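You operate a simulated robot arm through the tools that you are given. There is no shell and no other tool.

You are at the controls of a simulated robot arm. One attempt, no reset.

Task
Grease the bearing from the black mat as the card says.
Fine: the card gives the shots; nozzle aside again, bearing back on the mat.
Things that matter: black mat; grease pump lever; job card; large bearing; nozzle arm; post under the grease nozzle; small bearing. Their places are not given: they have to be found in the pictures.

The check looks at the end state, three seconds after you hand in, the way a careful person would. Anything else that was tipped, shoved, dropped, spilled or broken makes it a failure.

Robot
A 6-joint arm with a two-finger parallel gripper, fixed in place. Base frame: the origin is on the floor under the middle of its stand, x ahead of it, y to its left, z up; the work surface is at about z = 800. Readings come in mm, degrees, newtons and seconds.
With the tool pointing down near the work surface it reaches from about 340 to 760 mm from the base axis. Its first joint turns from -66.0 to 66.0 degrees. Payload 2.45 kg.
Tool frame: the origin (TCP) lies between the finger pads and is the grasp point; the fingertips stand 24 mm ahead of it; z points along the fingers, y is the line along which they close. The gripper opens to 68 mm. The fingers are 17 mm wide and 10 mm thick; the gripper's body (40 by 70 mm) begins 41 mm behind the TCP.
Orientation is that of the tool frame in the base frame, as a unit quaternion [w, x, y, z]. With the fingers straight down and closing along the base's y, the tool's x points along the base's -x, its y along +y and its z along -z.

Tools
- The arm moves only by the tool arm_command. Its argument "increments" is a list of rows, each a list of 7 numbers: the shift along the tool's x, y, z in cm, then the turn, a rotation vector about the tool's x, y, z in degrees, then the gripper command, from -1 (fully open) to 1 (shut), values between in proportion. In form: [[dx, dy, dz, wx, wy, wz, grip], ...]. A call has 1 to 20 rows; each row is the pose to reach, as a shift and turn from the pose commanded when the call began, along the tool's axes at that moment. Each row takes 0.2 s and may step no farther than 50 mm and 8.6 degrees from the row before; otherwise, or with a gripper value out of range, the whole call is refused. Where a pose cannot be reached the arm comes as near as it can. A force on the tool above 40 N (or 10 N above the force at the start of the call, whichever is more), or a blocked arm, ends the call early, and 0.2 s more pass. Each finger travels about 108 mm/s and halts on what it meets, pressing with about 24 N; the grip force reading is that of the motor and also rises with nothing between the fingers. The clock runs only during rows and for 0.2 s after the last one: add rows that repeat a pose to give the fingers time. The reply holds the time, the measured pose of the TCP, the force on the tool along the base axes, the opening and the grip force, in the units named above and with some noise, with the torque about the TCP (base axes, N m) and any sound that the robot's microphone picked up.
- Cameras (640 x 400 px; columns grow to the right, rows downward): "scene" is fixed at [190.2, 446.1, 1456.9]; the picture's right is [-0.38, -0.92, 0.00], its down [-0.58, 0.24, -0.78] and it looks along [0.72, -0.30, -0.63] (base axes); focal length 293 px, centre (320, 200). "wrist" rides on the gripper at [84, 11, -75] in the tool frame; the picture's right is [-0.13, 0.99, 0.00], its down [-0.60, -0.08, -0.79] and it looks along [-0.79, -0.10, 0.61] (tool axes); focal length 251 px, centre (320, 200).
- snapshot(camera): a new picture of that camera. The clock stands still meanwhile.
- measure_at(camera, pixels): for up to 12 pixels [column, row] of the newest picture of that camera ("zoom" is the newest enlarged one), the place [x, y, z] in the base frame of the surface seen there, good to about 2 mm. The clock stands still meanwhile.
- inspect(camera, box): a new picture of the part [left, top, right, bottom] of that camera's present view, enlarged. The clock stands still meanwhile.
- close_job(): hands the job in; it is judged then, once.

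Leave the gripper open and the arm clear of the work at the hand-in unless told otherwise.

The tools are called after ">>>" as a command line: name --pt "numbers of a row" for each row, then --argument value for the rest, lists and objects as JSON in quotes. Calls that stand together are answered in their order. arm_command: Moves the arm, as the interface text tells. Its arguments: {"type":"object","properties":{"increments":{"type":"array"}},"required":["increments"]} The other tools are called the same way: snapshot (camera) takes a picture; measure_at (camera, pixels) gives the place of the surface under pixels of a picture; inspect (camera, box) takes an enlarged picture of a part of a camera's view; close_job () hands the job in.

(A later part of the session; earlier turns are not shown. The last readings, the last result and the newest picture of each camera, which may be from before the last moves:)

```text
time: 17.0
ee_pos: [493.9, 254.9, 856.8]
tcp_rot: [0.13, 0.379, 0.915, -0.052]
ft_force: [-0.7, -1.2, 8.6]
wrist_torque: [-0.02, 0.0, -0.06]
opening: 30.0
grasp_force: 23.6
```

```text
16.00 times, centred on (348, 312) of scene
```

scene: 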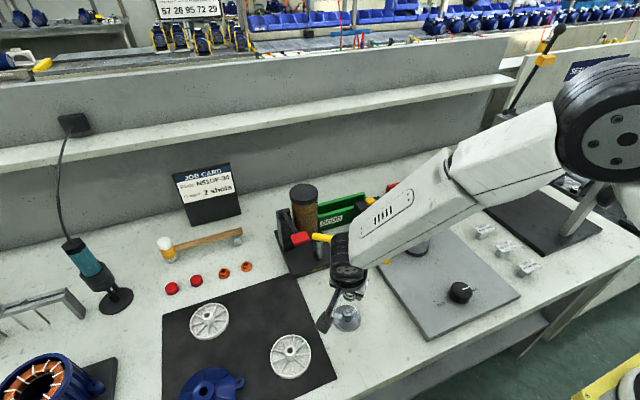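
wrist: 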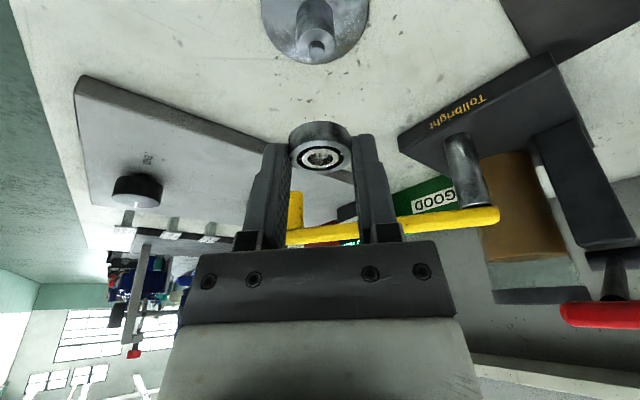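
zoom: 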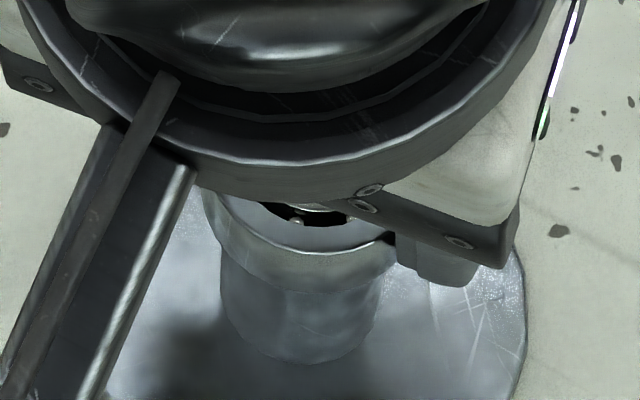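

An 8.6 N contact at z=856.8 means the bearing is seated on the shoulder with the nub in the bore. I'll open the fingers now.

>>> arm_command --pt "0 0 0 0 0 0 0.0" --pt "0 0 0 0 0 0 -0.35" --pt "0 0 0 0 0 0 -0.35"

>>> snapshot --camera "wrist"

>>> inspect --camera "scene" --box '[335, 303, 361, 321]'

```text
time: 17.8
ee_pos: [495.3, 254.5, 857.3]
tcp_rot: [0.129, 0.379, 0.915, -0.053]
ft_force: [0.1, -1.0, 0.4]
wrist_torque: [-0.01, -0.01, -0.02]
opening: 46.0
grasp_force: 0.1
```

```text
taken
```

wrist: 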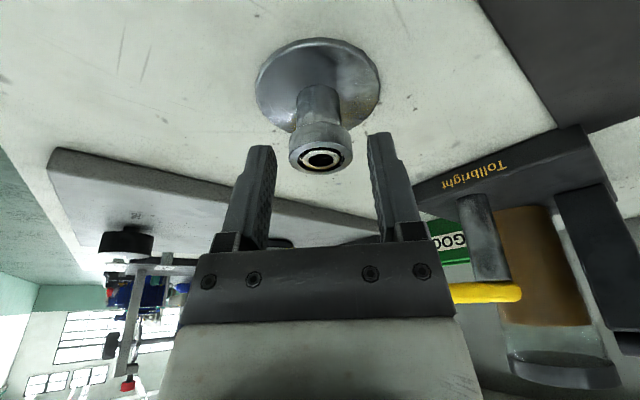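

```text
16.00 times, centred on (348, 312) of scene
```

zoom: 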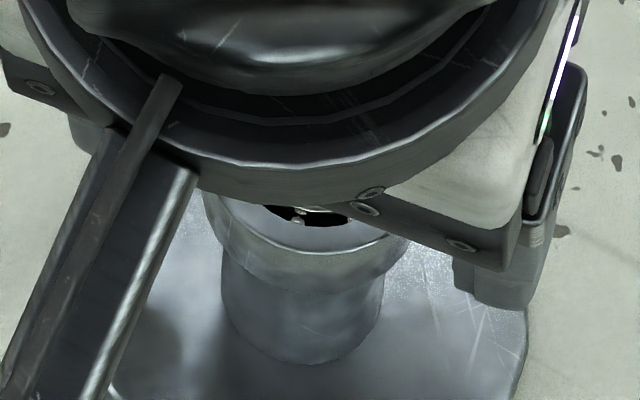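

The bearing is released and sits on the post at wrist (320,158). I'll back the hand off along its axis by 150 mm.

>>> arm_command --pt "0 0 -1 0 0 0 -0.35" --pt "0 0 -3 0 0 0 -0.35" --pt "0 0 -6 0 0 0 -0.35" --pt "0 0 -9 0 0 0 -0.35" --pt "0 0 -12 0 0 0 -0.35" --pt "0 0 -15 0 0 0 -0.35" --pt "0 0 -15 0 0 0 -0.35"

>>> inspect --camera "wrist" --box '[280, 30, 360, 90]'

>>> snapshot --camera "scene"

```text
time: 19.4
ee_pos: [467.0, 282.7, 1001.0]
tcp_rot: [0.128, 0.378, 0.915, -0.053]
ft_force: [-0.6, -0.6, 0.6]
wrist_torque: [0.04, 0.01, 0.0]
opening: 46.0
grasp_force: 0.1
```

```text
6.67 times, centred on (320, 60) of wrist
```

zoom: 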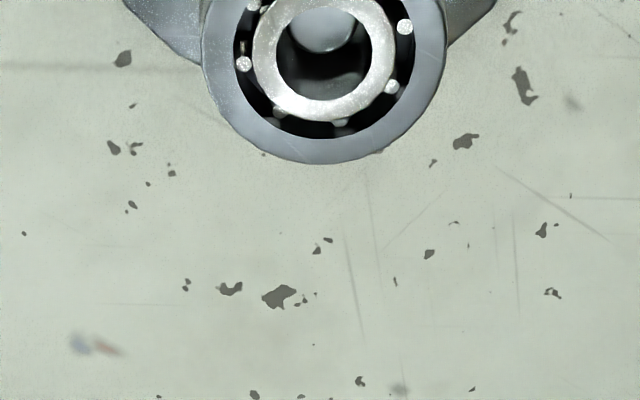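

```text
taken
```

scene: 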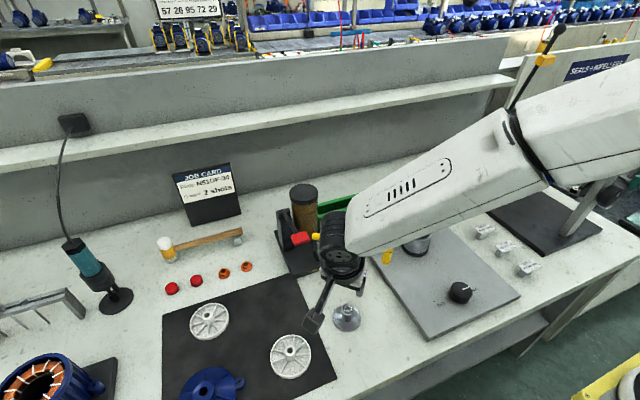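

The nub is visible inside the bore, and the bearing lies level on the post. Next I'll raise the hand and straighten the lean before turning toward the nozzle arm's black knob.

>>> arm_command --pt "-2.0 -0.3 -1.9 0 3 0 -0.35" --pt "-5.0 -0.9 -3.2 0 6.5 0 -0.35" --pt "-8.0 -1.6 -4.4 0 10 0 -0.35" --pt "-11.0 -2.2 -5.5 0 13 0 -0.35" --pt "-13.64 -2.83 -6.49 0 16 0 -0.35" --pt "-13.64 -2.83 -6.49 0 16 0 -0.35"

>>> snapshot --camera "scene"

>>> snapshot --camera "wrist"

```text
time: 20.8
ee_pos: [526.4, 182.8, 1099.2]
tcp_rot: [-0.001, 0.383, 0.924, 0.0]
ft_force: [-0.3, -0.7, -0.8]
wrist_torque: [-0.01, 0.0, -0.02]
opening: 45.9
grasp_force: 0.0
```

```text
taken
```

scene: 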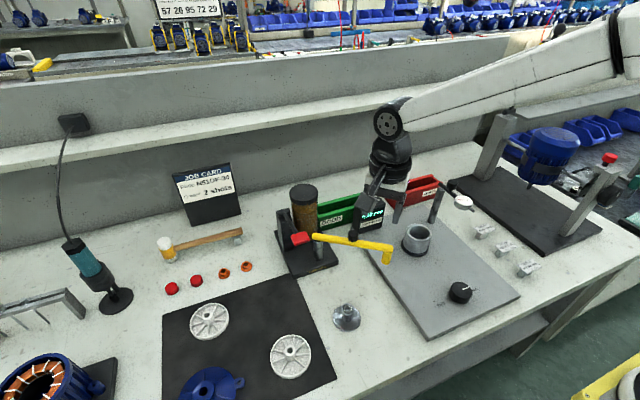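

```text
taken
```

wrist: 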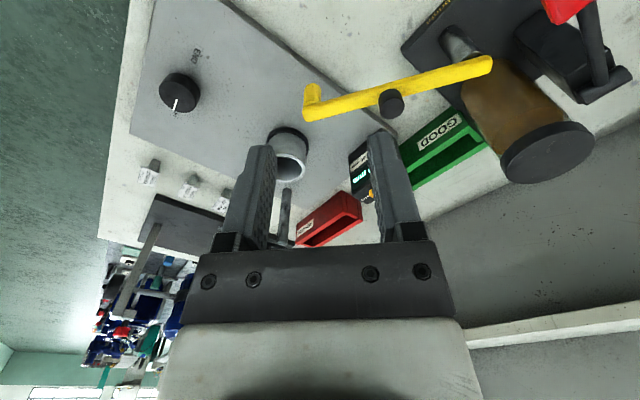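

The nozzle arm is clearly visible in both pictures, with its knob at wrist (391,102) and scene (354,238). I'll measure the arm, the knob, the pivot end, the dial gauge and the bearing again.

>>> measure_at --camera "wrist" --pixels '[[391, 97], [384, 104], [398, 104], [391, 108], [480, 62], [488, 70], [450, 72], [420, 85], [340, 103], [318, 105], [312, 95], [462, 45]]'

>>> measure_at --camera "scene" --pixels '[[463, 201], [437, 195], [444, 182], [470, 207], [302, 186], [297, 238], [348, 309], [345, 311], [290, 212], [306, 240], [387, 262], [318, 236]]'

>>> inspect --camera "wrist" --box '[360, 80, 420, 125]'

>>> measure_at --camera "zoom" --pixels '[[320, 150], [240, 190], [410, 190], [320, 200], [320, 260], [250, 250], [400, 250], [100, 260], [100, 210], [550, 130], [550, 90], [320, 300]]'

```text
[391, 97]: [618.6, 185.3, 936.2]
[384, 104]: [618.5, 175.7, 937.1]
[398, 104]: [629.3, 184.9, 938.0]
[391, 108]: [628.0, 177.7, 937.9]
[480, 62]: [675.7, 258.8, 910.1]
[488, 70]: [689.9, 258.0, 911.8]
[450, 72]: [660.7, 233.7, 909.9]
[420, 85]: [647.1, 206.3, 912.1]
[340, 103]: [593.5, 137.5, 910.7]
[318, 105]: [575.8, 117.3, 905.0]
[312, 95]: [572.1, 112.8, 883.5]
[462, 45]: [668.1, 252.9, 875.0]
```

```text
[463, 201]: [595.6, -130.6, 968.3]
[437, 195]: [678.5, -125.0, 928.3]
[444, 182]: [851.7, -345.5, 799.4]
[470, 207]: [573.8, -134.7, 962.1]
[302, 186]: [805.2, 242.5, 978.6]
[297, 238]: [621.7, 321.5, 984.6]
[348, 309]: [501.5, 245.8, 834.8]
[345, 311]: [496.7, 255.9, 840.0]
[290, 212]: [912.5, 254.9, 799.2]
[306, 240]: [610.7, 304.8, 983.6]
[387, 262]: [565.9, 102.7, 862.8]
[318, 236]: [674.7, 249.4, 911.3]
```

```text
8.89 times, centred on (390, 102) of wrist
```

zoom: 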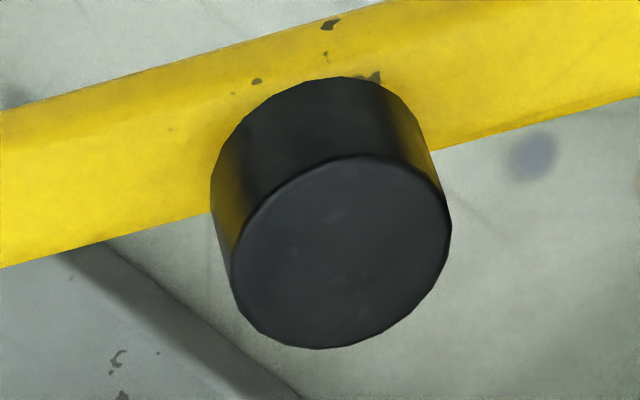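

```text
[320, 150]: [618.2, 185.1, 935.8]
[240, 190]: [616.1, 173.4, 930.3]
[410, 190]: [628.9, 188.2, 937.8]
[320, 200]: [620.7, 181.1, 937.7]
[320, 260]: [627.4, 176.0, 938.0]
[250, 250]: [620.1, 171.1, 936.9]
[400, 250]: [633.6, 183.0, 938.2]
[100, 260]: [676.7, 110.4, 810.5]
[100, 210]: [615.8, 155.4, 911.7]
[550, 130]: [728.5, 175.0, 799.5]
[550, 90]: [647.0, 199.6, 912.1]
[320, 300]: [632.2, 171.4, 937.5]
```

The knob's top centre is about (628.2, 178.2, 938) and about 25 mm across, with the arm's angle about the pivot at 234.7°. I'll turn the hand so the fingers close across the arm and move to 70 mm above the knob.

>>> arm_command --pt "-0.627 0.573 0.727 0 0 -8.31 -0.35" --pt "-1.253 1.145 1.453 0 0 -16.62 -0.35" --pt "-1.88 1.718 2.18 0 0 -24.93 -0.35" --pt "-2.507 2.29 2.907 0 0 -33.23 -0.35" --pt "-3.133 2.863 3.633 0 0 -41.54 -0.35" --pt "-3.76 3.435 4.36 0 0 -49.85 -0.35" --pt "-4.387 4.008 5.087 0 0 -58.16 -0.35" --pt "-5.013 4.58 5.813 0 0 -66.47 -0.35" --pt "-5.64 5.153 6.54 0 0 -74.78 -0.35" --pt "-6.267 5.725 7.267 0 0 -83.08 -0.35" --pt "-6.893 6.298 7.993 0 0 -91.39 -0.35" --pt "-7.52 6.87 8.72 0 0 -99.7 -0.35" --pt "-7.52 6.87 8.72 0 0 -99.7 -0.35"

>>> snapshot --camera "wrist"

>>> snapshot --camera "scene"

```text
time: 23.6
ee_pos: [628.3, 180.3, 1013.4]
tcp_rot: [0.0, -0.46, 0.888, 0.0]
ft_force: [0.8, 0.3, -0.2]
wrist_torque: [0.01, -0.04, 0.01]
opening: 46.1
grasp_force: 0.0
```

```text
taken
```

wrist: 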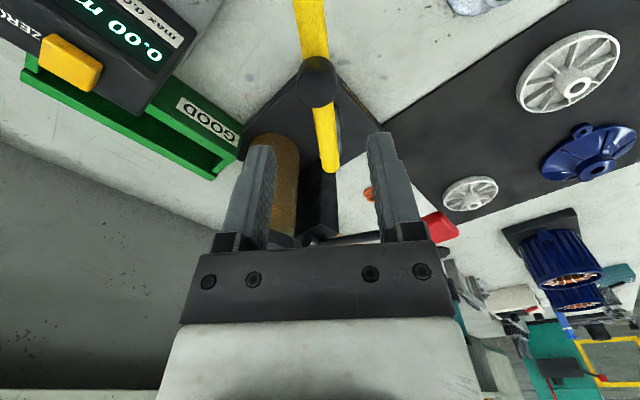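

```text
taken
```

scene: 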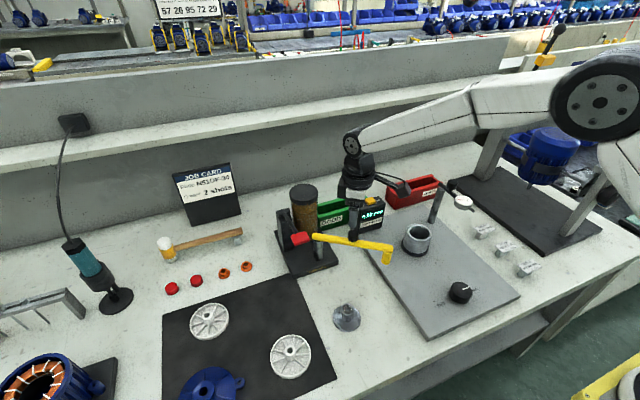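

The hand is aligned with the arm; the knob shows at wrist (318,83) between the fingers. I'll zoom in to confirm centring before lowering.

>>> inspect --camera "wrist" --box '[280, 50, 360, 110]'

>>> measure_at --camera "zoom" --pixels '[[310, 280], [200, 280], [420, 280], [310, 200], [310, 350], [310, 120], [310, 40], [230, 40], [390, 40], [330, 380]]'

```text
6.67 times, centred on (320, 80) of wrist
```

zoom: 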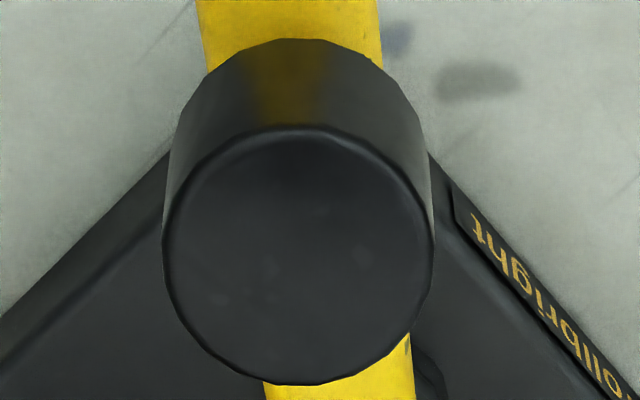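

```text
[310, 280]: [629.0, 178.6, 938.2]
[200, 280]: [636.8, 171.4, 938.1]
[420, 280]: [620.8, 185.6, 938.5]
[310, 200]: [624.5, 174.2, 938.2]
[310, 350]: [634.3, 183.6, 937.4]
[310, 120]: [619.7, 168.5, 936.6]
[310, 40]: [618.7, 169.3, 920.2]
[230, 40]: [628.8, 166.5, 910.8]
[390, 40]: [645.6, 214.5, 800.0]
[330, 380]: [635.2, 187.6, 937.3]
```

The knob's centre is about 3.5 mm along tool x and −2 mm along tool y from the TCP. I'll correct that and lower 74.5 mm so the fingertips stop about 3 mm above the yellow arm.

>>> arm_command --pt "0.35 -0.2 2.0 0 0 0 -0.35" --pt "0.35 -0.2 4.0 0 0 0 -0.35" --pt "0.35 -0.2 6.0 0 0 0 -0.35" --pt "0.35 -0.2 7.45 0 0 0 -0.35" --pt "0.35 -0.2 7.45 0 0 0 -0.35"

>>> snapshot --camera "wrist"

```text
time: 24.8
ee_pos: [628.2, 173.7, 938.6]
tcp_rot: [0.0, -0.459, 0.889, 0.001]
ft_force: [-0.7, -0.8, 0.0]
wrist_torque: [0.0, -0.01, 0.01]
opening: 46.0
grasp_force: 0.0
```

```text
taken
```

wrist: 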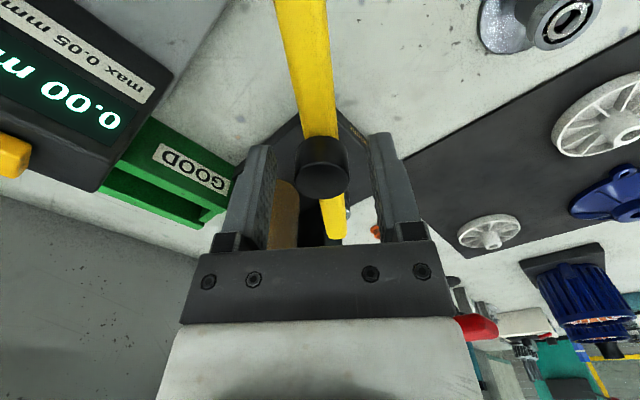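

The knob's top sits at wrist (322,180), right at the grasp point. I'll close on it.

>>> arm_command --pt "0 0 0 0 0 0 0.2" --pt "0 0 0 0 0 0 1" --pt "0 0 0 0 0 0 1" --pt "0 0 0 0 0 0 1"

>>> snapshot --camera "wrist"

```text
time: 25.8
ee_pos: [626.8, 174.6, 938.1]
tcp_rot: [0.0, -0.46, 0.888, 0.0]
ft_force: [-5.3, 3.3, -0.9]
wrist_torque: [-0.21, -0.11, 0.04]
opening: 25.6
grasp_force: 41.8
```

```text
taken
```

wrist: 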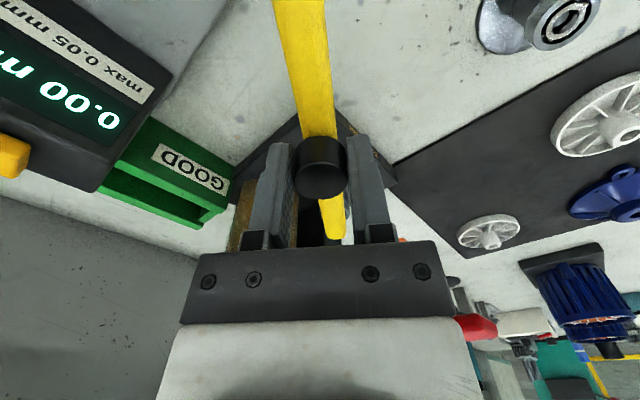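

The knob is gripped at 25.6 mm. I'll swing the nozzle arm around its pivot at (676.5, 246.5) on an 86 mm radius, turning the hand with it, for the first 28° of about 56°.

>>> arm_command --pt "-0.021 0.6 0 0 0 4 1" --pt "-0.084 1.197 0 0 0 8 1" --pt "-0.188 1.788 0 0 0 12 1" --pt "-0.333 2.371 0 0 0 16 1" --pt "-0.519 2.941 0 0 0 20 1" --pt "-0.744 3.498 0 0 0 24 1" --pt "-1.007 4.037 0 0 0 28 1" --pt "-1.007 4.037 0 0 0 28 1"

>>> snapshot --camera "wrist"

>>> snapshot --camera "scene"

```text
time: 27.6
ee_pos: [600.0, 205.8, 939.1]
tcp_rot: [-0.001, -0.23, 0.973, 0.0]
ft_force: [-12.7, -6.2, 6.3]
wrist_torque: [-0.24, -0.16, -0.03]
opening: 25.6
grasp_force: 41.1
```

```text
taken
```

wrist: 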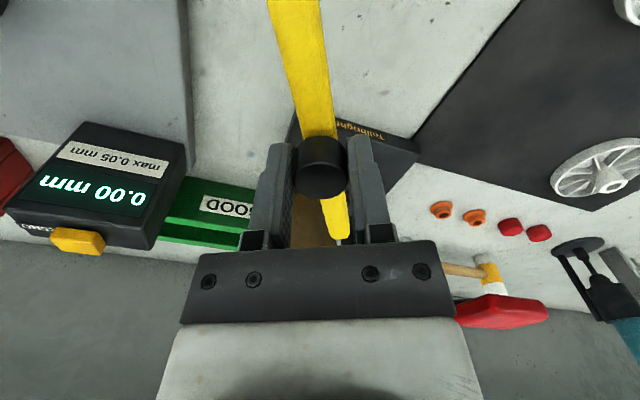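

```text
taken
```

scene: 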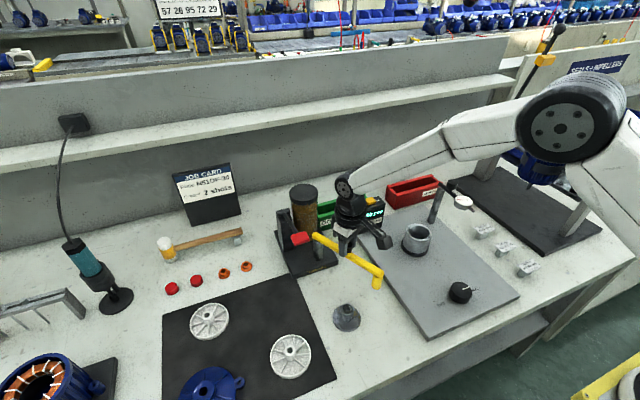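

The arm follows well, with about 14 N of pull along the arm's length, so my pivot guess is slightly off. I'll measure the arm's present line to correct the arc.

>>> measure_at --camera "wrist" --pixels '[[280, 20], [300, 20], [320, 20], [290, 60], [310, 60], [330, 60], [300, 110], [325, 110], [335, 215], [345, 232], [338, 232], [320, 182]]'

>>> inspect --camera "scene" --box '[290, 210, 400, 330]'

>>> measure_at --camera "zoom" --pixels '[[310, 115], [270, 95], [420, 175], [450, 185], [430, 205], [435, 225], [330, 290], [255, 85], [275, 120], [280, 150]]'

```text
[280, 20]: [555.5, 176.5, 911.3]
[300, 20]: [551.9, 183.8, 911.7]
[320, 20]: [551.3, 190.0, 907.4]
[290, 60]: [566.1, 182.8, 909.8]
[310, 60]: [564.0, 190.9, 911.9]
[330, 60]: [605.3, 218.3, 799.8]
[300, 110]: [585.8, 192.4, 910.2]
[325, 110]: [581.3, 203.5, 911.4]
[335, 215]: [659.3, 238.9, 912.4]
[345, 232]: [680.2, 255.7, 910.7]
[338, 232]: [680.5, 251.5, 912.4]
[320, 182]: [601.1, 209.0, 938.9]
```

```text
3.33 times, centred on (345, 270) of scene
```

zoom: 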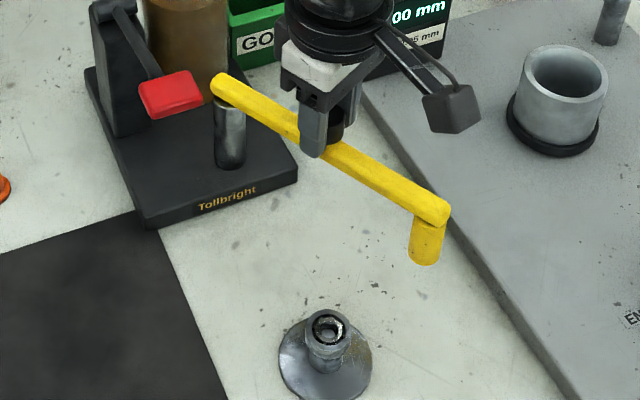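

```text
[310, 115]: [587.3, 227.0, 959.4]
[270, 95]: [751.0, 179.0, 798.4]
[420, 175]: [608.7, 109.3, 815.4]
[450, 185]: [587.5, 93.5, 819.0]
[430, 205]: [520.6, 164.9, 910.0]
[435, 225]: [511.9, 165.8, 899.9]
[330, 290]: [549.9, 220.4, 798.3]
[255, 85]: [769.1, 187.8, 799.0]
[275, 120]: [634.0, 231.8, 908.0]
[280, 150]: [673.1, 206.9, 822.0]
```

The arm now points at about 207.7°, matching a pivot near (676.5, 247), and the nozzle is at (520, 164). I'll swing another 24.6° with a slight outward correction, then check the nozzle against the bearing.

>>> arm_command --pt "-0.001 0.624 0 0 0 4.1 1" --pt "-0.047 1.247 0 0 0 8.2 1" --pt "-0.137 1.867 0 0 0 12.3 1" --pt "-0.272 2.48 0 0 0 16.4 1" --pt "-0.451 3.084 0 0 0 20.5 1" --pt "-0.673 3.676 0 0 0 24.6 1" --pt "-0.673 3.676 0 0 0 24.6 1"

>>> snapshot --camera "wrist"

>>> inspect --camera "scene" --box '[290, 210, 400, 330]'

>>> measure_at --camera "zoom" --pixels '[[320, 250], [330, 240], [340, 250], [320, 270], [340, 270], [330, 290], [330, 320], [310, 320], [350, 320], [330, 335], [300, 350], [330, 260]]'

```text
time: 29.2
ee_pos: [588.6, 243.0, 939.4]
tcp_rot: [-0.001, -0.018, 1.0, 0.0]
ft_force: [-20.9, -0.8, 9.8]
wrist_torque: [-0.2, 0.02, 0.02]
opening: 25.6
grasp_force: 41.1
```

```text
taken
```

wrist: 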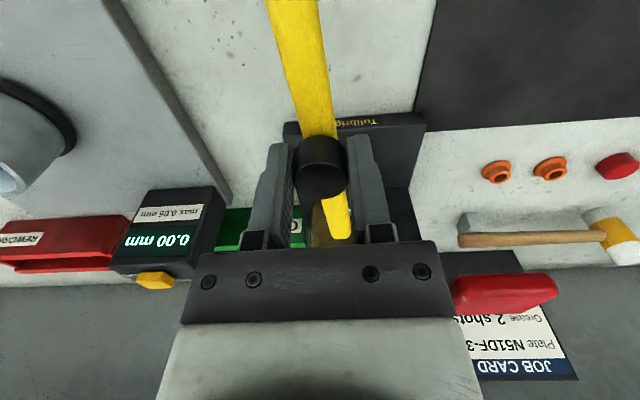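

```text
3.33 times, centred on (345, 270) of scene
```

zoom: 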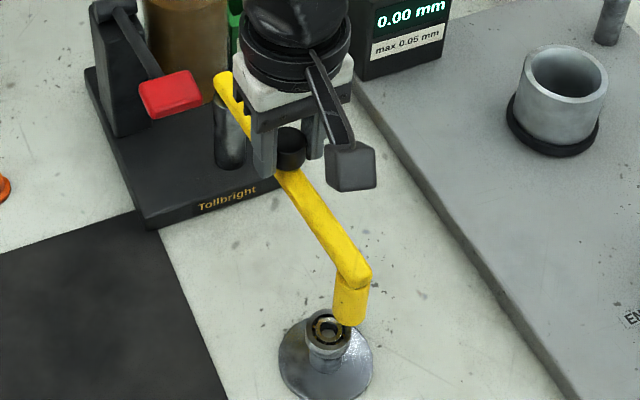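

```text
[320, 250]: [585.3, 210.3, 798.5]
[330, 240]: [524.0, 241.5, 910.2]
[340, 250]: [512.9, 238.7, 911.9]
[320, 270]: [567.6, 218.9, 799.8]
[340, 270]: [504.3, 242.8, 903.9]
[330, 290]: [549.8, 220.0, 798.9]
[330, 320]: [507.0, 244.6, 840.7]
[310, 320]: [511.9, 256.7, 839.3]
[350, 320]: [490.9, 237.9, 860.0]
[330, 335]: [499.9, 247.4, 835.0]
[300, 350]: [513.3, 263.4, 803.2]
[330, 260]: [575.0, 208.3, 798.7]
```

The nozzle is nearly over the bearing, about 10 mm short. There is a 21 N pull outward along the arm, so I'll ease outward 2 mm while swinging the last 3.5°.

>>> arm_command --pt "0.15 0.05 0 0 0 0.4 1" --pt "0.19 0.27 0 0 0 1.75 1" --pt "0.184 0.54 0 0 0 3.5 1" --pt "0.184 0.54 0 0 0 3.5 1"

>>> inspect --camera "scene" --box '[325, 280, 375, 330]'

>>> snapshot --camera "wrist"

```text
time: 30.2
ee_pos: [589.0, 246.7, 939.7]
tcp_rot: [0.002, 0.013, 1.0, 0.001]
ft_force: [1.9, -3.2, -0.8]
wrist_torque: [-0.23, -0.32, -0.35]
opening: 25.5
grasp_force: 41.3
```

```text
8.00 times, centred on (350, 305) of scene
```

zoom: 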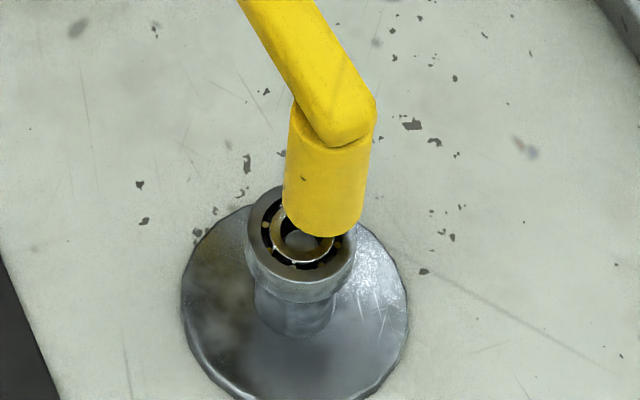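

```text
taken
```

wrist: 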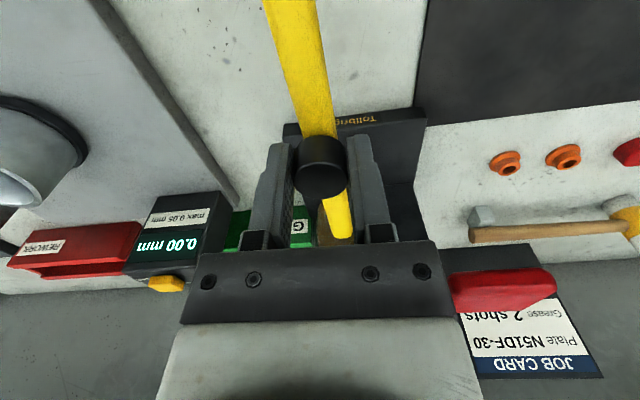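

The nozzle now hangs beside and over the bearing; in the zoom its tip is around (325,211) and the bearing is at (300,245). I'll measure both for the remaining offset.

>>> inspect --camera "scene" --box '[335, 290, 365, 320]'

>>> measure_at --camera "zoom" --pixels '[[330, 235], [290, 235], [370, 225], [265, 215], [330, 200], [270, 180], [400, 180], [330, 150], [200, 300], [280, 330], [360, 330], [260, 270]]'

```text
13.33 times, centred on (350, 305) of scene
```

zoom: 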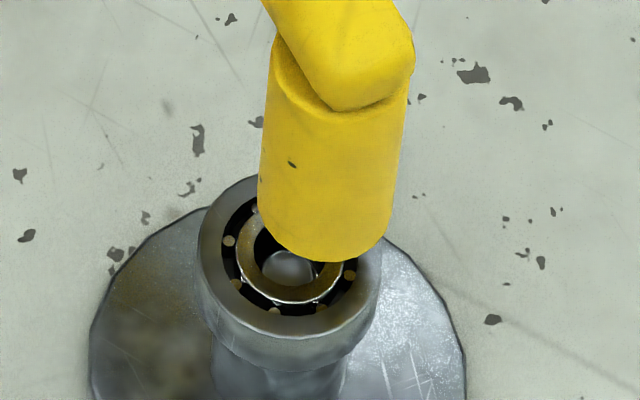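

```text
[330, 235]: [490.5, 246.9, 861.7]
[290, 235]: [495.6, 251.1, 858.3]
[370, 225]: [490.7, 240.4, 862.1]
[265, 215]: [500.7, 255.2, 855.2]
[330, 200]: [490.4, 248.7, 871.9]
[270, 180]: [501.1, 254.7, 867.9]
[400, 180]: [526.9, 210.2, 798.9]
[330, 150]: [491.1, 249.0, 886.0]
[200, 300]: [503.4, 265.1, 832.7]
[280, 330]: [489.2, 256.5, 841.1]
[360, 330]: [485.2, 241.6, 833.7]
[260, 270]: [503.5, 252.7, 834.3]
```

The nozzle is still about 5 mm short of the bearing's centre, toward −y. I'll move the knob another 2.4 mm in +y, watching for a stop.

>>> arm_command --pt "0 0.12 0 0 0 0 1" --pt "0 0.24 0 0 0 0 1" --pt "0 0.24 0 0 0 0 1"

>>> inspect --camera "scene" --box '[335, 290, 365, 320]'

>>> measure_at --camera "zoom" --pixels '[[330, 235], [290, 235], [360, 225], [255, 215], [310, 240], [300, 200], [320, 200], [340, 200], [260, 150], [300, 150], [340, 150], [380, 150]]'

```text
time: 31.0
ee_pos: [588.1, 250.4, 937.3]
tcp_rot: [0.0, 0.012, 1.0, 0.001]
ft_force: [5.6, -3.4, -0.9]
wrist_torque: [-0.31, -0.46, -0.28]
opening: 25.8
grasp_force: 40.9
```

```text
13.33 times, centred on (350, 305) of scene
```

zoom: 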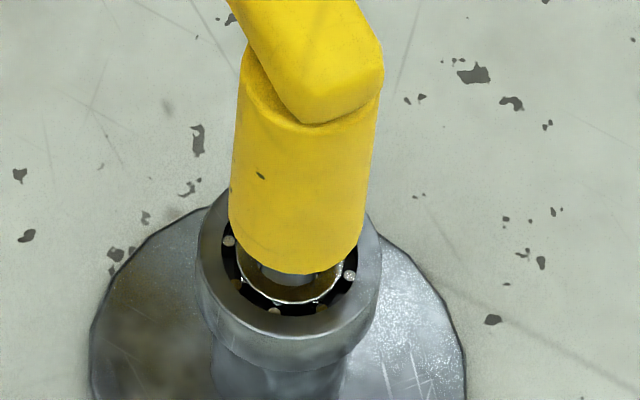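

```text
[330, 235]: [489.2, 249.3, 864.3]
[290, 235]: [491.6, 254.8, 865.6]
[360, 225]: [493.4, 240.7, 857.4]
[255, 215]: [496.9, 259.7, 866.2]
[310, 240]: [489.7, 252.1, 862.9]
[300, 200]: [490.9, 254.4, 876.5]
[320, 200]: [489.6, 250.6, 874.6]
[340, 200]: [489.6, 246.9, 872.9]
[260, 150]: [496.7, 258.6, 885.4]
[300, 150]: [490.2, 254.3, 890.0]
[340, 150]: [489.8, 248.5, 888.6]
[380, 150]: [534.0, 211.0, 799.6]
```

The nozzle is now centred over the bearing: its axis is at about (499.5, 249.5), against the post at (500.3, 249.4). I'll open the fingers and check that the arm stays put.

>>> arm_command --pt "0 0 0 0 0 0 0.1" --pt "0 0 0 0 0 0 -0.15" --pt "0 0 0 0 0 0 -0.15"

>>> inspect --camera "scene" --box '[335, 290, 365, 320]'

>>> snapshot --camera "wrist"

>>> snapshot --camera "scene"

```text
time: 31.8
ee_pos: [586.7, 250.7, 939.5]
tcp_rot: [0.0, 0.013, 1.0, 0.0]
ft_force: [0.6, 0.7, -0.3]
wrist_torque: [-0.01, 0.0, 0.01]
opening: 39.3
grasp_force: 0.0
```

```text
13.33 times, centred on (350, 305) of scene
```

zoom: 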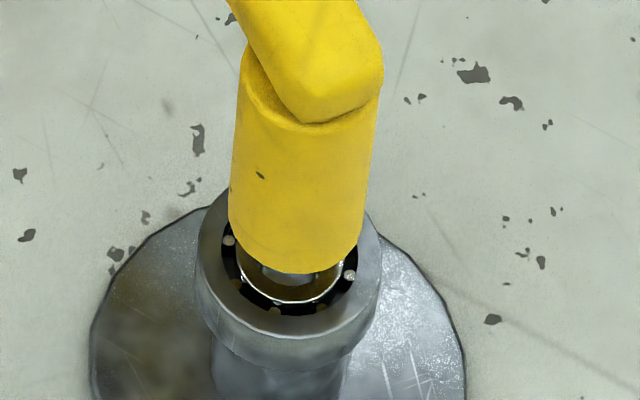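

```text
taken
```

wrist: 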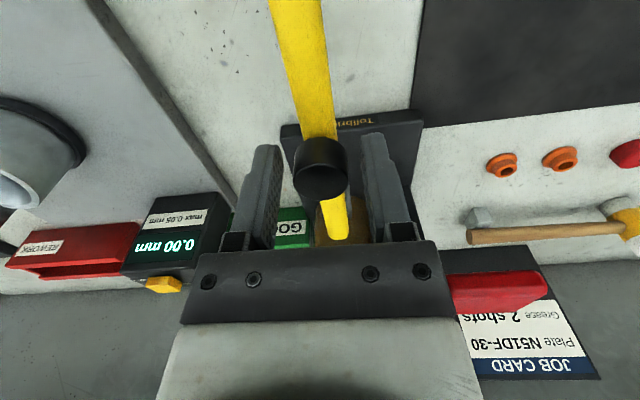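

```text
taken
```

scene: 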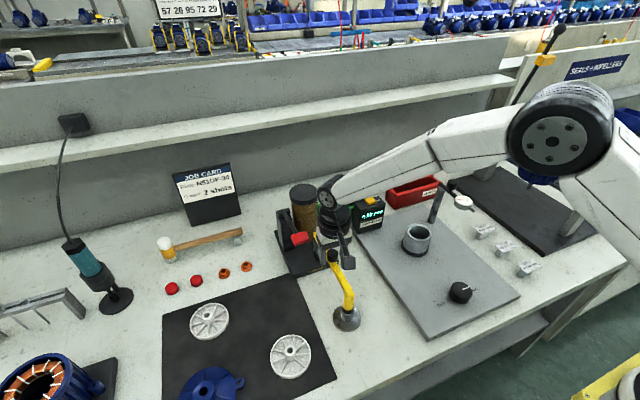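

The nozzle stayed in place with the knob free. I'll rise straight up clear of the knob, then back off toward the base to see the nozzle and bearing from a second direction.

>>> arm_command --pt "0 0 -2 0 0 0 -0.15" --pt "0 0 -5 0 0 0 -0.15" --pt "0 0 -8 0 0 0 -0.15" --pt "0 0 -11 0 0 0 -0.15" --pt "4 0 -11 0 0 0 -0.15" --pt "8 0 -11 0 0 0 -0.15" --pt "12 0 -11 0 0 0 -0.15" --pt "16 0 -10 0 0 0 -0.15" --pt "20 0 -8 0 0 0 -0.15" --pt "20 0 -6 0 0 0 -0.15" --pt "20 0 -6 0 0 0 -0.15"

>>> snapshot --camera "wrist"

```text
time: 34.2
ee_pos: [387.9, 255.6, 998.6]
tcp_rot: [0.0, 0.011, 1.0, 0.0]
ft_force: [0.1, -0.7, -0.5]
wrist_torque: [-0.01, 0.01, -0.01]
opening: 38.9
grasp_force: 0.0
```

```text
taken
```

wrist: 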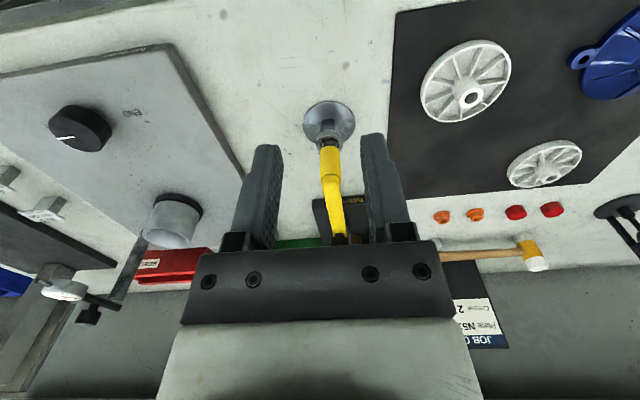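

The nozzle and post show at wrist (330,140). I'll zoom in there.

>>> inspect --camera "wrist" --box '[300, 95, 360, 175]'

>>> measure_at --camera "zoom" --pixels '[[330, 240], [300, 240], [360, 240], [320, 260], [320, 200], [300, 200], [340, 200], [325, 180], [290, 190], [370, 190], [330, 280], [325, 150]]'

```text
5.00 times, centred on (330, 135) of wrist
```

zoom: 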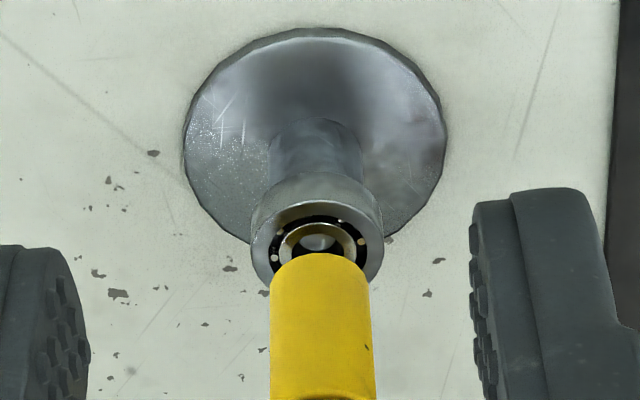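

```text
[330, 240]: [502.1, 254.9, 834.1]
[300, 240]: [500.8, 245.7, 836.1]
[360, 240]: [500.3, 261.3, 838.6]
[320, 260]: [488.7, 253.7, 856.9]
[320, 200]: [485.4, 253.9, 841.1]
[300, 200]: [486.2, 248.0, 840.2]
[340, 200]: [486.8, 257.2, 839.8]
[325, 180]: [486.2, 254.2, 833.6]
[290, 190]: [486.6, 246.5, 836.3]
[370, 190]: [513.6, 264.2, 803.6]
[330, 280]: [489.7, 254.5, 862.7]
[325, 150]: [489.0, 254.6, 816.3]
```

From this side too, the nozzle (centre ~321) lines up with the bearing (~317) and post, within half a millimetre. Next I'll close the fingers and move above the red paddle at about (622, 313), keeping high.

>>> arm_command --pt "0 0 -3 0 0 0 1" --pt "-3 0.5 -4.61 0 0 0 1" --pt "-7.5 1.8 -4.61 0 0 0 1" --pt "-12 3.1 -4.61 0 0 0 1" --pt "-16.5 4.4 -4.61 0 0 0 1" --pt "-20.5 5.6 -4.61 0 0 0 1" --pt "-23.29 6.51 -4.61 0 0 0 1" --pt "-23.29 6.51 -4.61 0 0 0 1"

>>> snapshot --camera "wrist"

>>> inspect --camera "scene" --box '[250, 170, 410, 290]'

```text
time: 36.0
ee_pos: [623.4, 314.7, 1043.9]
tcp_rot: [0.0, 0.014, 1.0, -0.001]
ft_force: [0.7, 0.6, 0.3]
wrist_torque: [0.01, 0.0, -0.04]
opening: 0.0
grasp_force: 23.3
```

```text
taken
```

wrist: 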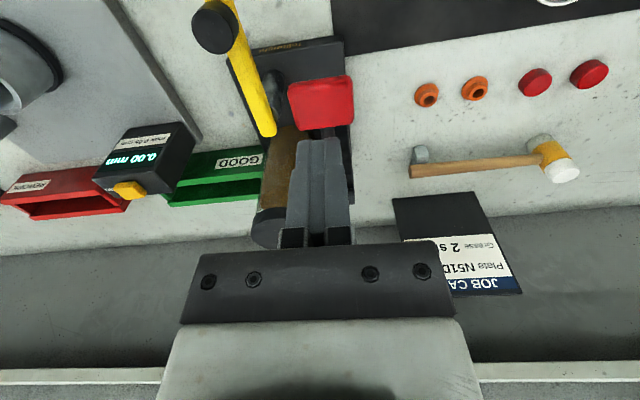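

```text
3.33 times, centred on (330, 230) of scene
```

zoom: 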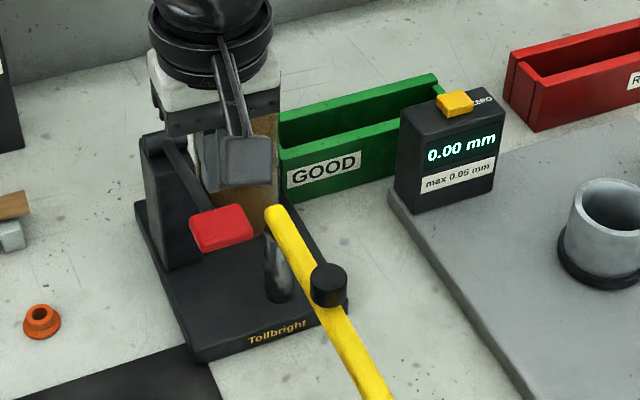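

The fingertips are over the paddle's middle at wrist (321,105). I'll come down and begin pressing gently to feel the lever.

>>> arm_command --pt "0 0 1.5 0 0 0 1" --pt "0 0 3.0 0 0 0 1" --pt "0 0 3.4 0 0 0 1" --pt "0 0 3.8 0 0 0 1" --pt "0 0 4.2 0 0 0 1" --pt "0 0 4.6 0 0 0 1" --pt "0 0 4.6 0 0 0 1"

>>> inspect --camera "scene" --box '[250, 170, 410, 290]'

```text
time: 37.6
ee_pos: [622.5, 314.1, 996.2]
tcp_rot: [0.0, 0.012, 1.0, -0.001]
ft_force: [0.2, 0.9, 1.9]
wrist_torque: [-0.01, 0.02, -0.02]
opening: 0.1
grasp_force: 23.7
```

```text
3.33 times, centred on (330, 230) of scene
```

zoom: 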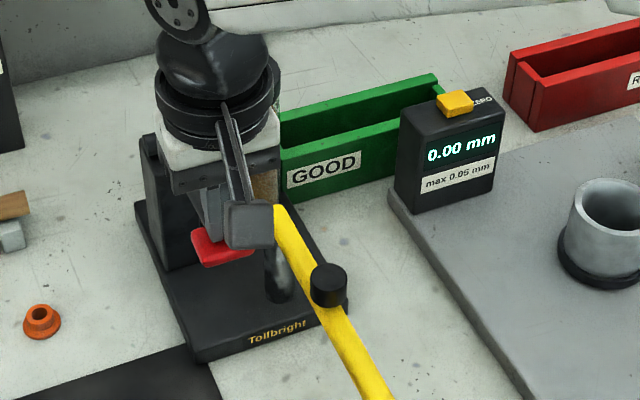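

The paddle goes down easily, with only 1.9 N at fingertip height 972. I'll keep pressing in small steps and listen for the shot.

>>> arm_command --pt "0 0 0.5 0 0 0 1" --pt "0 0 1.0 0 0 0 1" --pt "0 0 1.5 0 0 0 1" --pt "0 0 2.0 0 0 0 1" --pt "0 0 2.0 0 0 0 1"

>>> inspect --camera "scene" --box '[250, 170, 410, 290]'

```text
time: 38.8
ee_pos: [623.5, 313.9, 978.0]
tcp_rot: [0.0, 0.012, 1.0, -0.001]
ft_force: [-1.4, 0.2, 3.5]
wrist_torque: [0.0, 0.03, 0.02]
opening: 0.2
grasp_force: 23.7
```

```text
3.33 times, centred on (330, 230) of scene
```

zoom: 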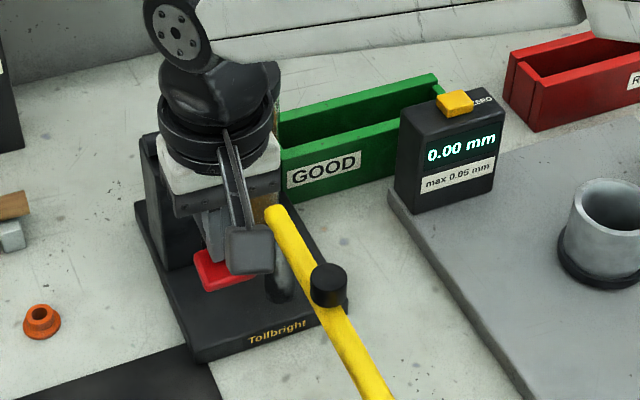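

Tip at 954 and 3.5 N, with no sound yet. I'll continue down in 5 mm steps.

>>> arm_command --pt "0 0 0.5 0 0 0 1" --pt "0 0 1.0 0 0 0 1" --pt "0 0 1.5 0 0 0 1" --pt "0 0 2.0 0 0 0 1" --pt "0 0 2.5 0 0 0 1" --pt "0 0 2.5 0 0 0 1"

>>> inspect --camera "scene" --box '[250, 170, 410, 290]'

```text
time: 39.9
ee_pos: [623.4, 315.1, 964.5]
tcp_rot: [0.002, 0.013, 1.0, 0.001]
ft_force: [-7.9, -3.5, 12.1]
wrist_torque: [-0.09, 0.09, -0.05]
opening: 0.0
grasp_force: 23.6
stopped in row 5: the force on the tool passed its limit at 46 N (the readings are from after the stop); the commanded pose is now the measured one
```

```text
3.33 times, centred on (330, 230) of scene
```

zoom: 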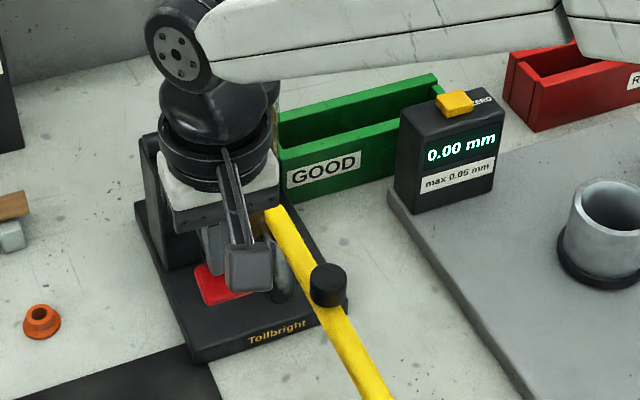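

The lever hit its end stop, with the fingertips at about 941 and the force guard tripping at 46 N, so the stroke was full. I'll raise fully to let the lever return, then look at the bearing for grease.

>>> arm_command --pt "0 0 -1.0 0 0 0 1" --pt "0 0 -2.5 0 0 0 1" --pt "0 0 -4.0 0 0 0 1" --pt "0 0 -5.5 0 0 0 1" --pt "0 0 -7.0 0 0 0 1" --pt "0 0 -7.5 0 0 0 1" --pt "0 0 -7.5 0 0 0 1"

>>> snapshot --camera "wrist"

>>> inspect --camera "scene" --box '[335, 290, 365, 320]'

>>> inspect --camera "scene" --box '[250, 170, 410, 290]'

```text
time: 41.5
ee_pos: [622.6, 315.2, 1038.6]
tcp_rot: [0.001, 0.013, 1.0, 0.0]
ft_force: [-0.2, -0.6, 0.0]
wrist_torque: [0.0, 0.02, 0.02]
opening: 0.0
grasp_force: 23.4
```

```text
taken
```

wrist: 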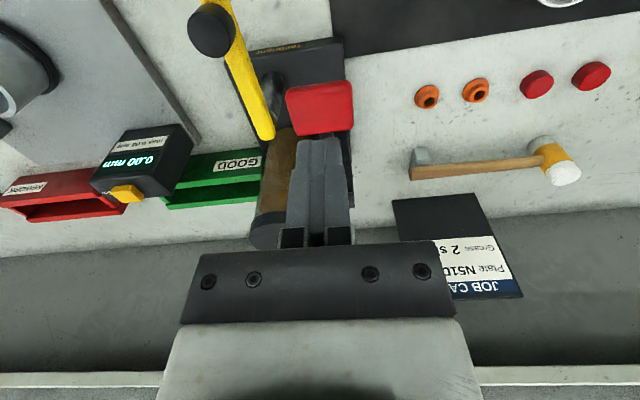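

```text
13.33 times, centred on (350, 305) of scene
```

zoom: 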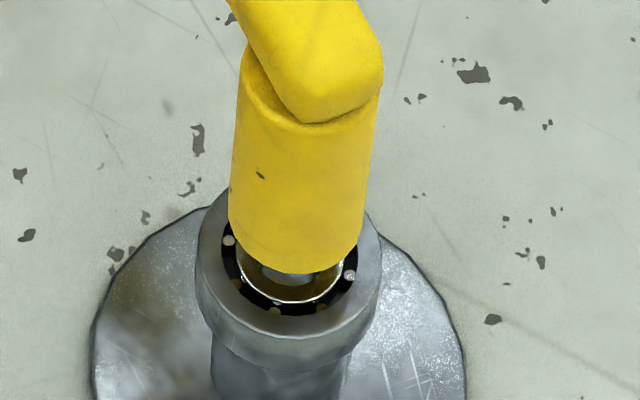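

```text
3.33 times, centred on (330, 230) of scene
```

zoom: 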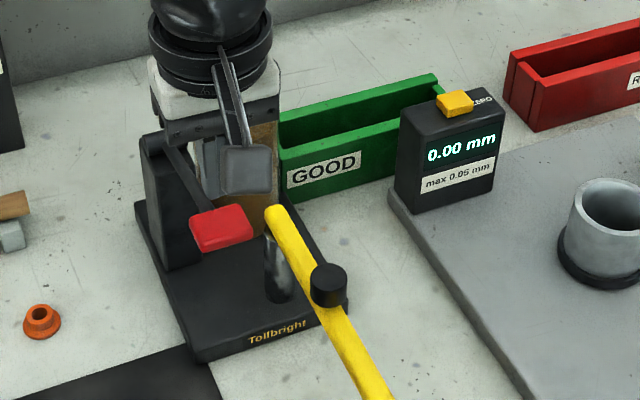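

The lever came back to its top position. No sound was reported, and the nozzle hides the bore from here. I'll back off and look under the nozzle with the wrist camera to see whether grease came out.

>>> arm_command --pt "4.0 -1.1 0 0 0 0 1" --pt "8.5 -2.4 0.5 0 0 0 1" --pt "13 -3.7 1.2 0 0 0 1" --pt "17.5 -5.0 2.2 0 0 0 1" --pt "21.5 -6.1 3.2 0 0 0 1" --pt "23.8 -6.69 5.5 0 0 0 1" --pt "24.2 -6.69 8.5 0 0 0 1" --pt "24.2 -6.69 10.9 0 0 0 1" --pt "24.2 -6.69 10.9 0 0 0 1"

>>> snapshot --camera "wrist"

```text
time: 43.5
ee_pos: [381.3, 253.4, 927.3]
tcp_rot: [0.001, 0.012, 1.0, 0.0]
ft_force: [-0.1, -0.1, 1.4]
wrist_torque: [0.0, 0.03, -0.03]
opening: 0.2
grasp_force: 23.9
```

```text
taken
```

wrist: 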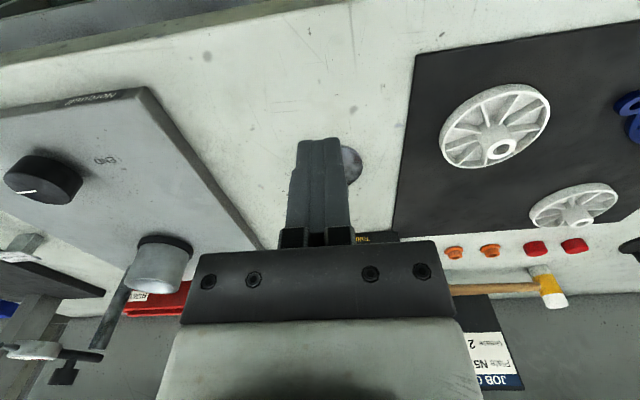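

The closed fingers hide the post, so I'll open them here in free space and look between them.

>>> arm_command --pt "0 0 0 0 0 0 -0.5" --pt "0 0 -1.5 0 0 0 -1" --pt "0 0 -1.5 0 0 0 -1"

>>> snapshot --camera "wrist"

>>> inspect --camera "wrist" --box '[305, 145, 365, 195]'

```text
time: 44.3
ee_pos: [379.7, 254.9, 941.7]
tcp_rot: [0.001, 0.012, 1.0, 0.001]
ft_force: [0.1, -0.5, -0.6]
wrist_torque: [-0.01, 0.03, 0.0]
opening: 67.9
grasp_force: 0.1
```

```text
taken
```

wrist: 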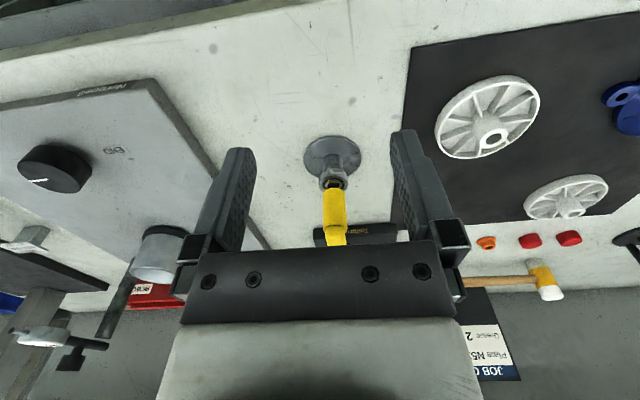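

```text
8.00 times, centred on (335, 170) of wrist
```

zoom: 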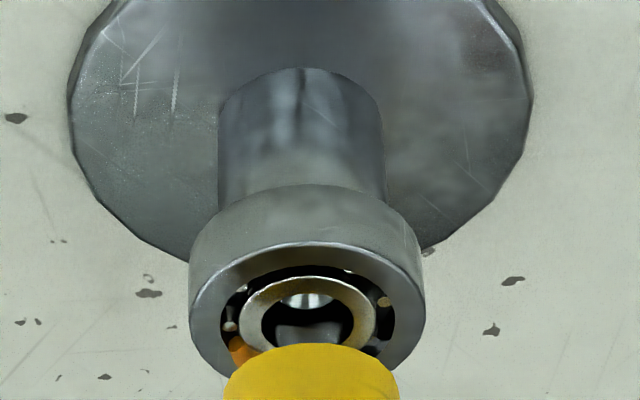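

Something amber shows in the race near zoom (242,350). I'll zoom closer.

>>> inspect --camera "wrist" --box '[318, 176, 352, 198]'

>>> inspect --camera "scene" --box '[340, 302, 356, 316]'

```text
16.00 times, centred on (335, 187) of wrist
```

zoom: 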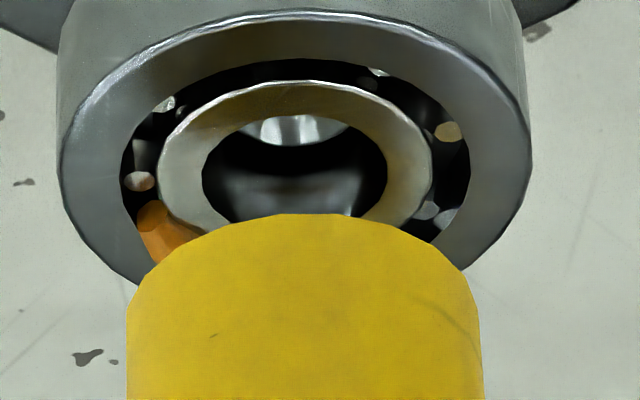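

```text
16.00 times, centred on (348, 309) of scene
```

zoom: 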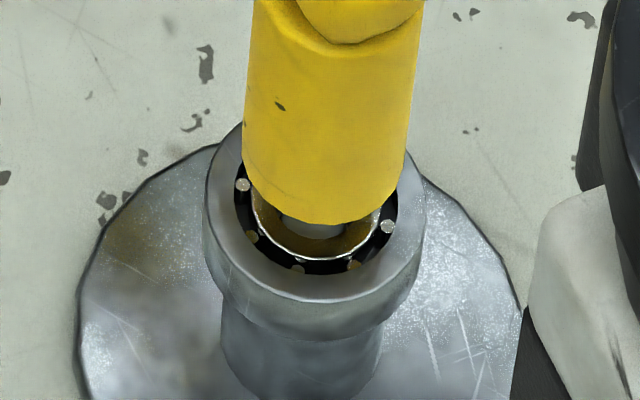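

An amber grease segment is now visible in the race at zoom (160,230), so the first shot was delivered. I'll go back above the paddle with closed fingers for the second one, raising first.

>>> arm_command --pt "0 0 -4 0 0 0 1" --pt "0 0 -8 0 0 0 1" --pt "-2 0.5 -10.28 0 0 0 1" --pt "-6.5 1.7 -10.28 0 0 0 1" --pt "-11 3.0 -10.28 0 0 0 1" --pt "-15.5 4.2 -10.28 0 0 0 1" --pt "-20 5.5 -10.28 0 0 0 1" --pt "-24.08 6.6 -10.28 0 0 0 1" --pt "-24.08 6.6 -10.28 0 0 0 1"

>>> snapshot --camera "wrist"

```text
time: 46.3
ee_pos: [623.1, 314.1, 1045.6]
tcp_rot: [0.0, 0.012, 1.0, 0.0]
ft_force: [0.1, 0.0, -0.3]
wrist_torque: [0.0, 0.01, 0.0]
opening: 0.4
grasp_force: 23.3
```

```text
taken
```

wrist: 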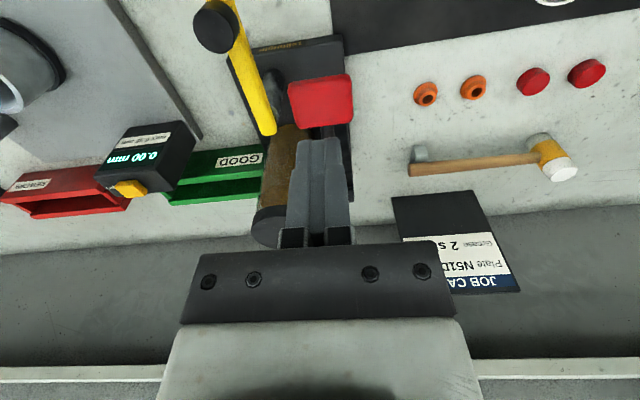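

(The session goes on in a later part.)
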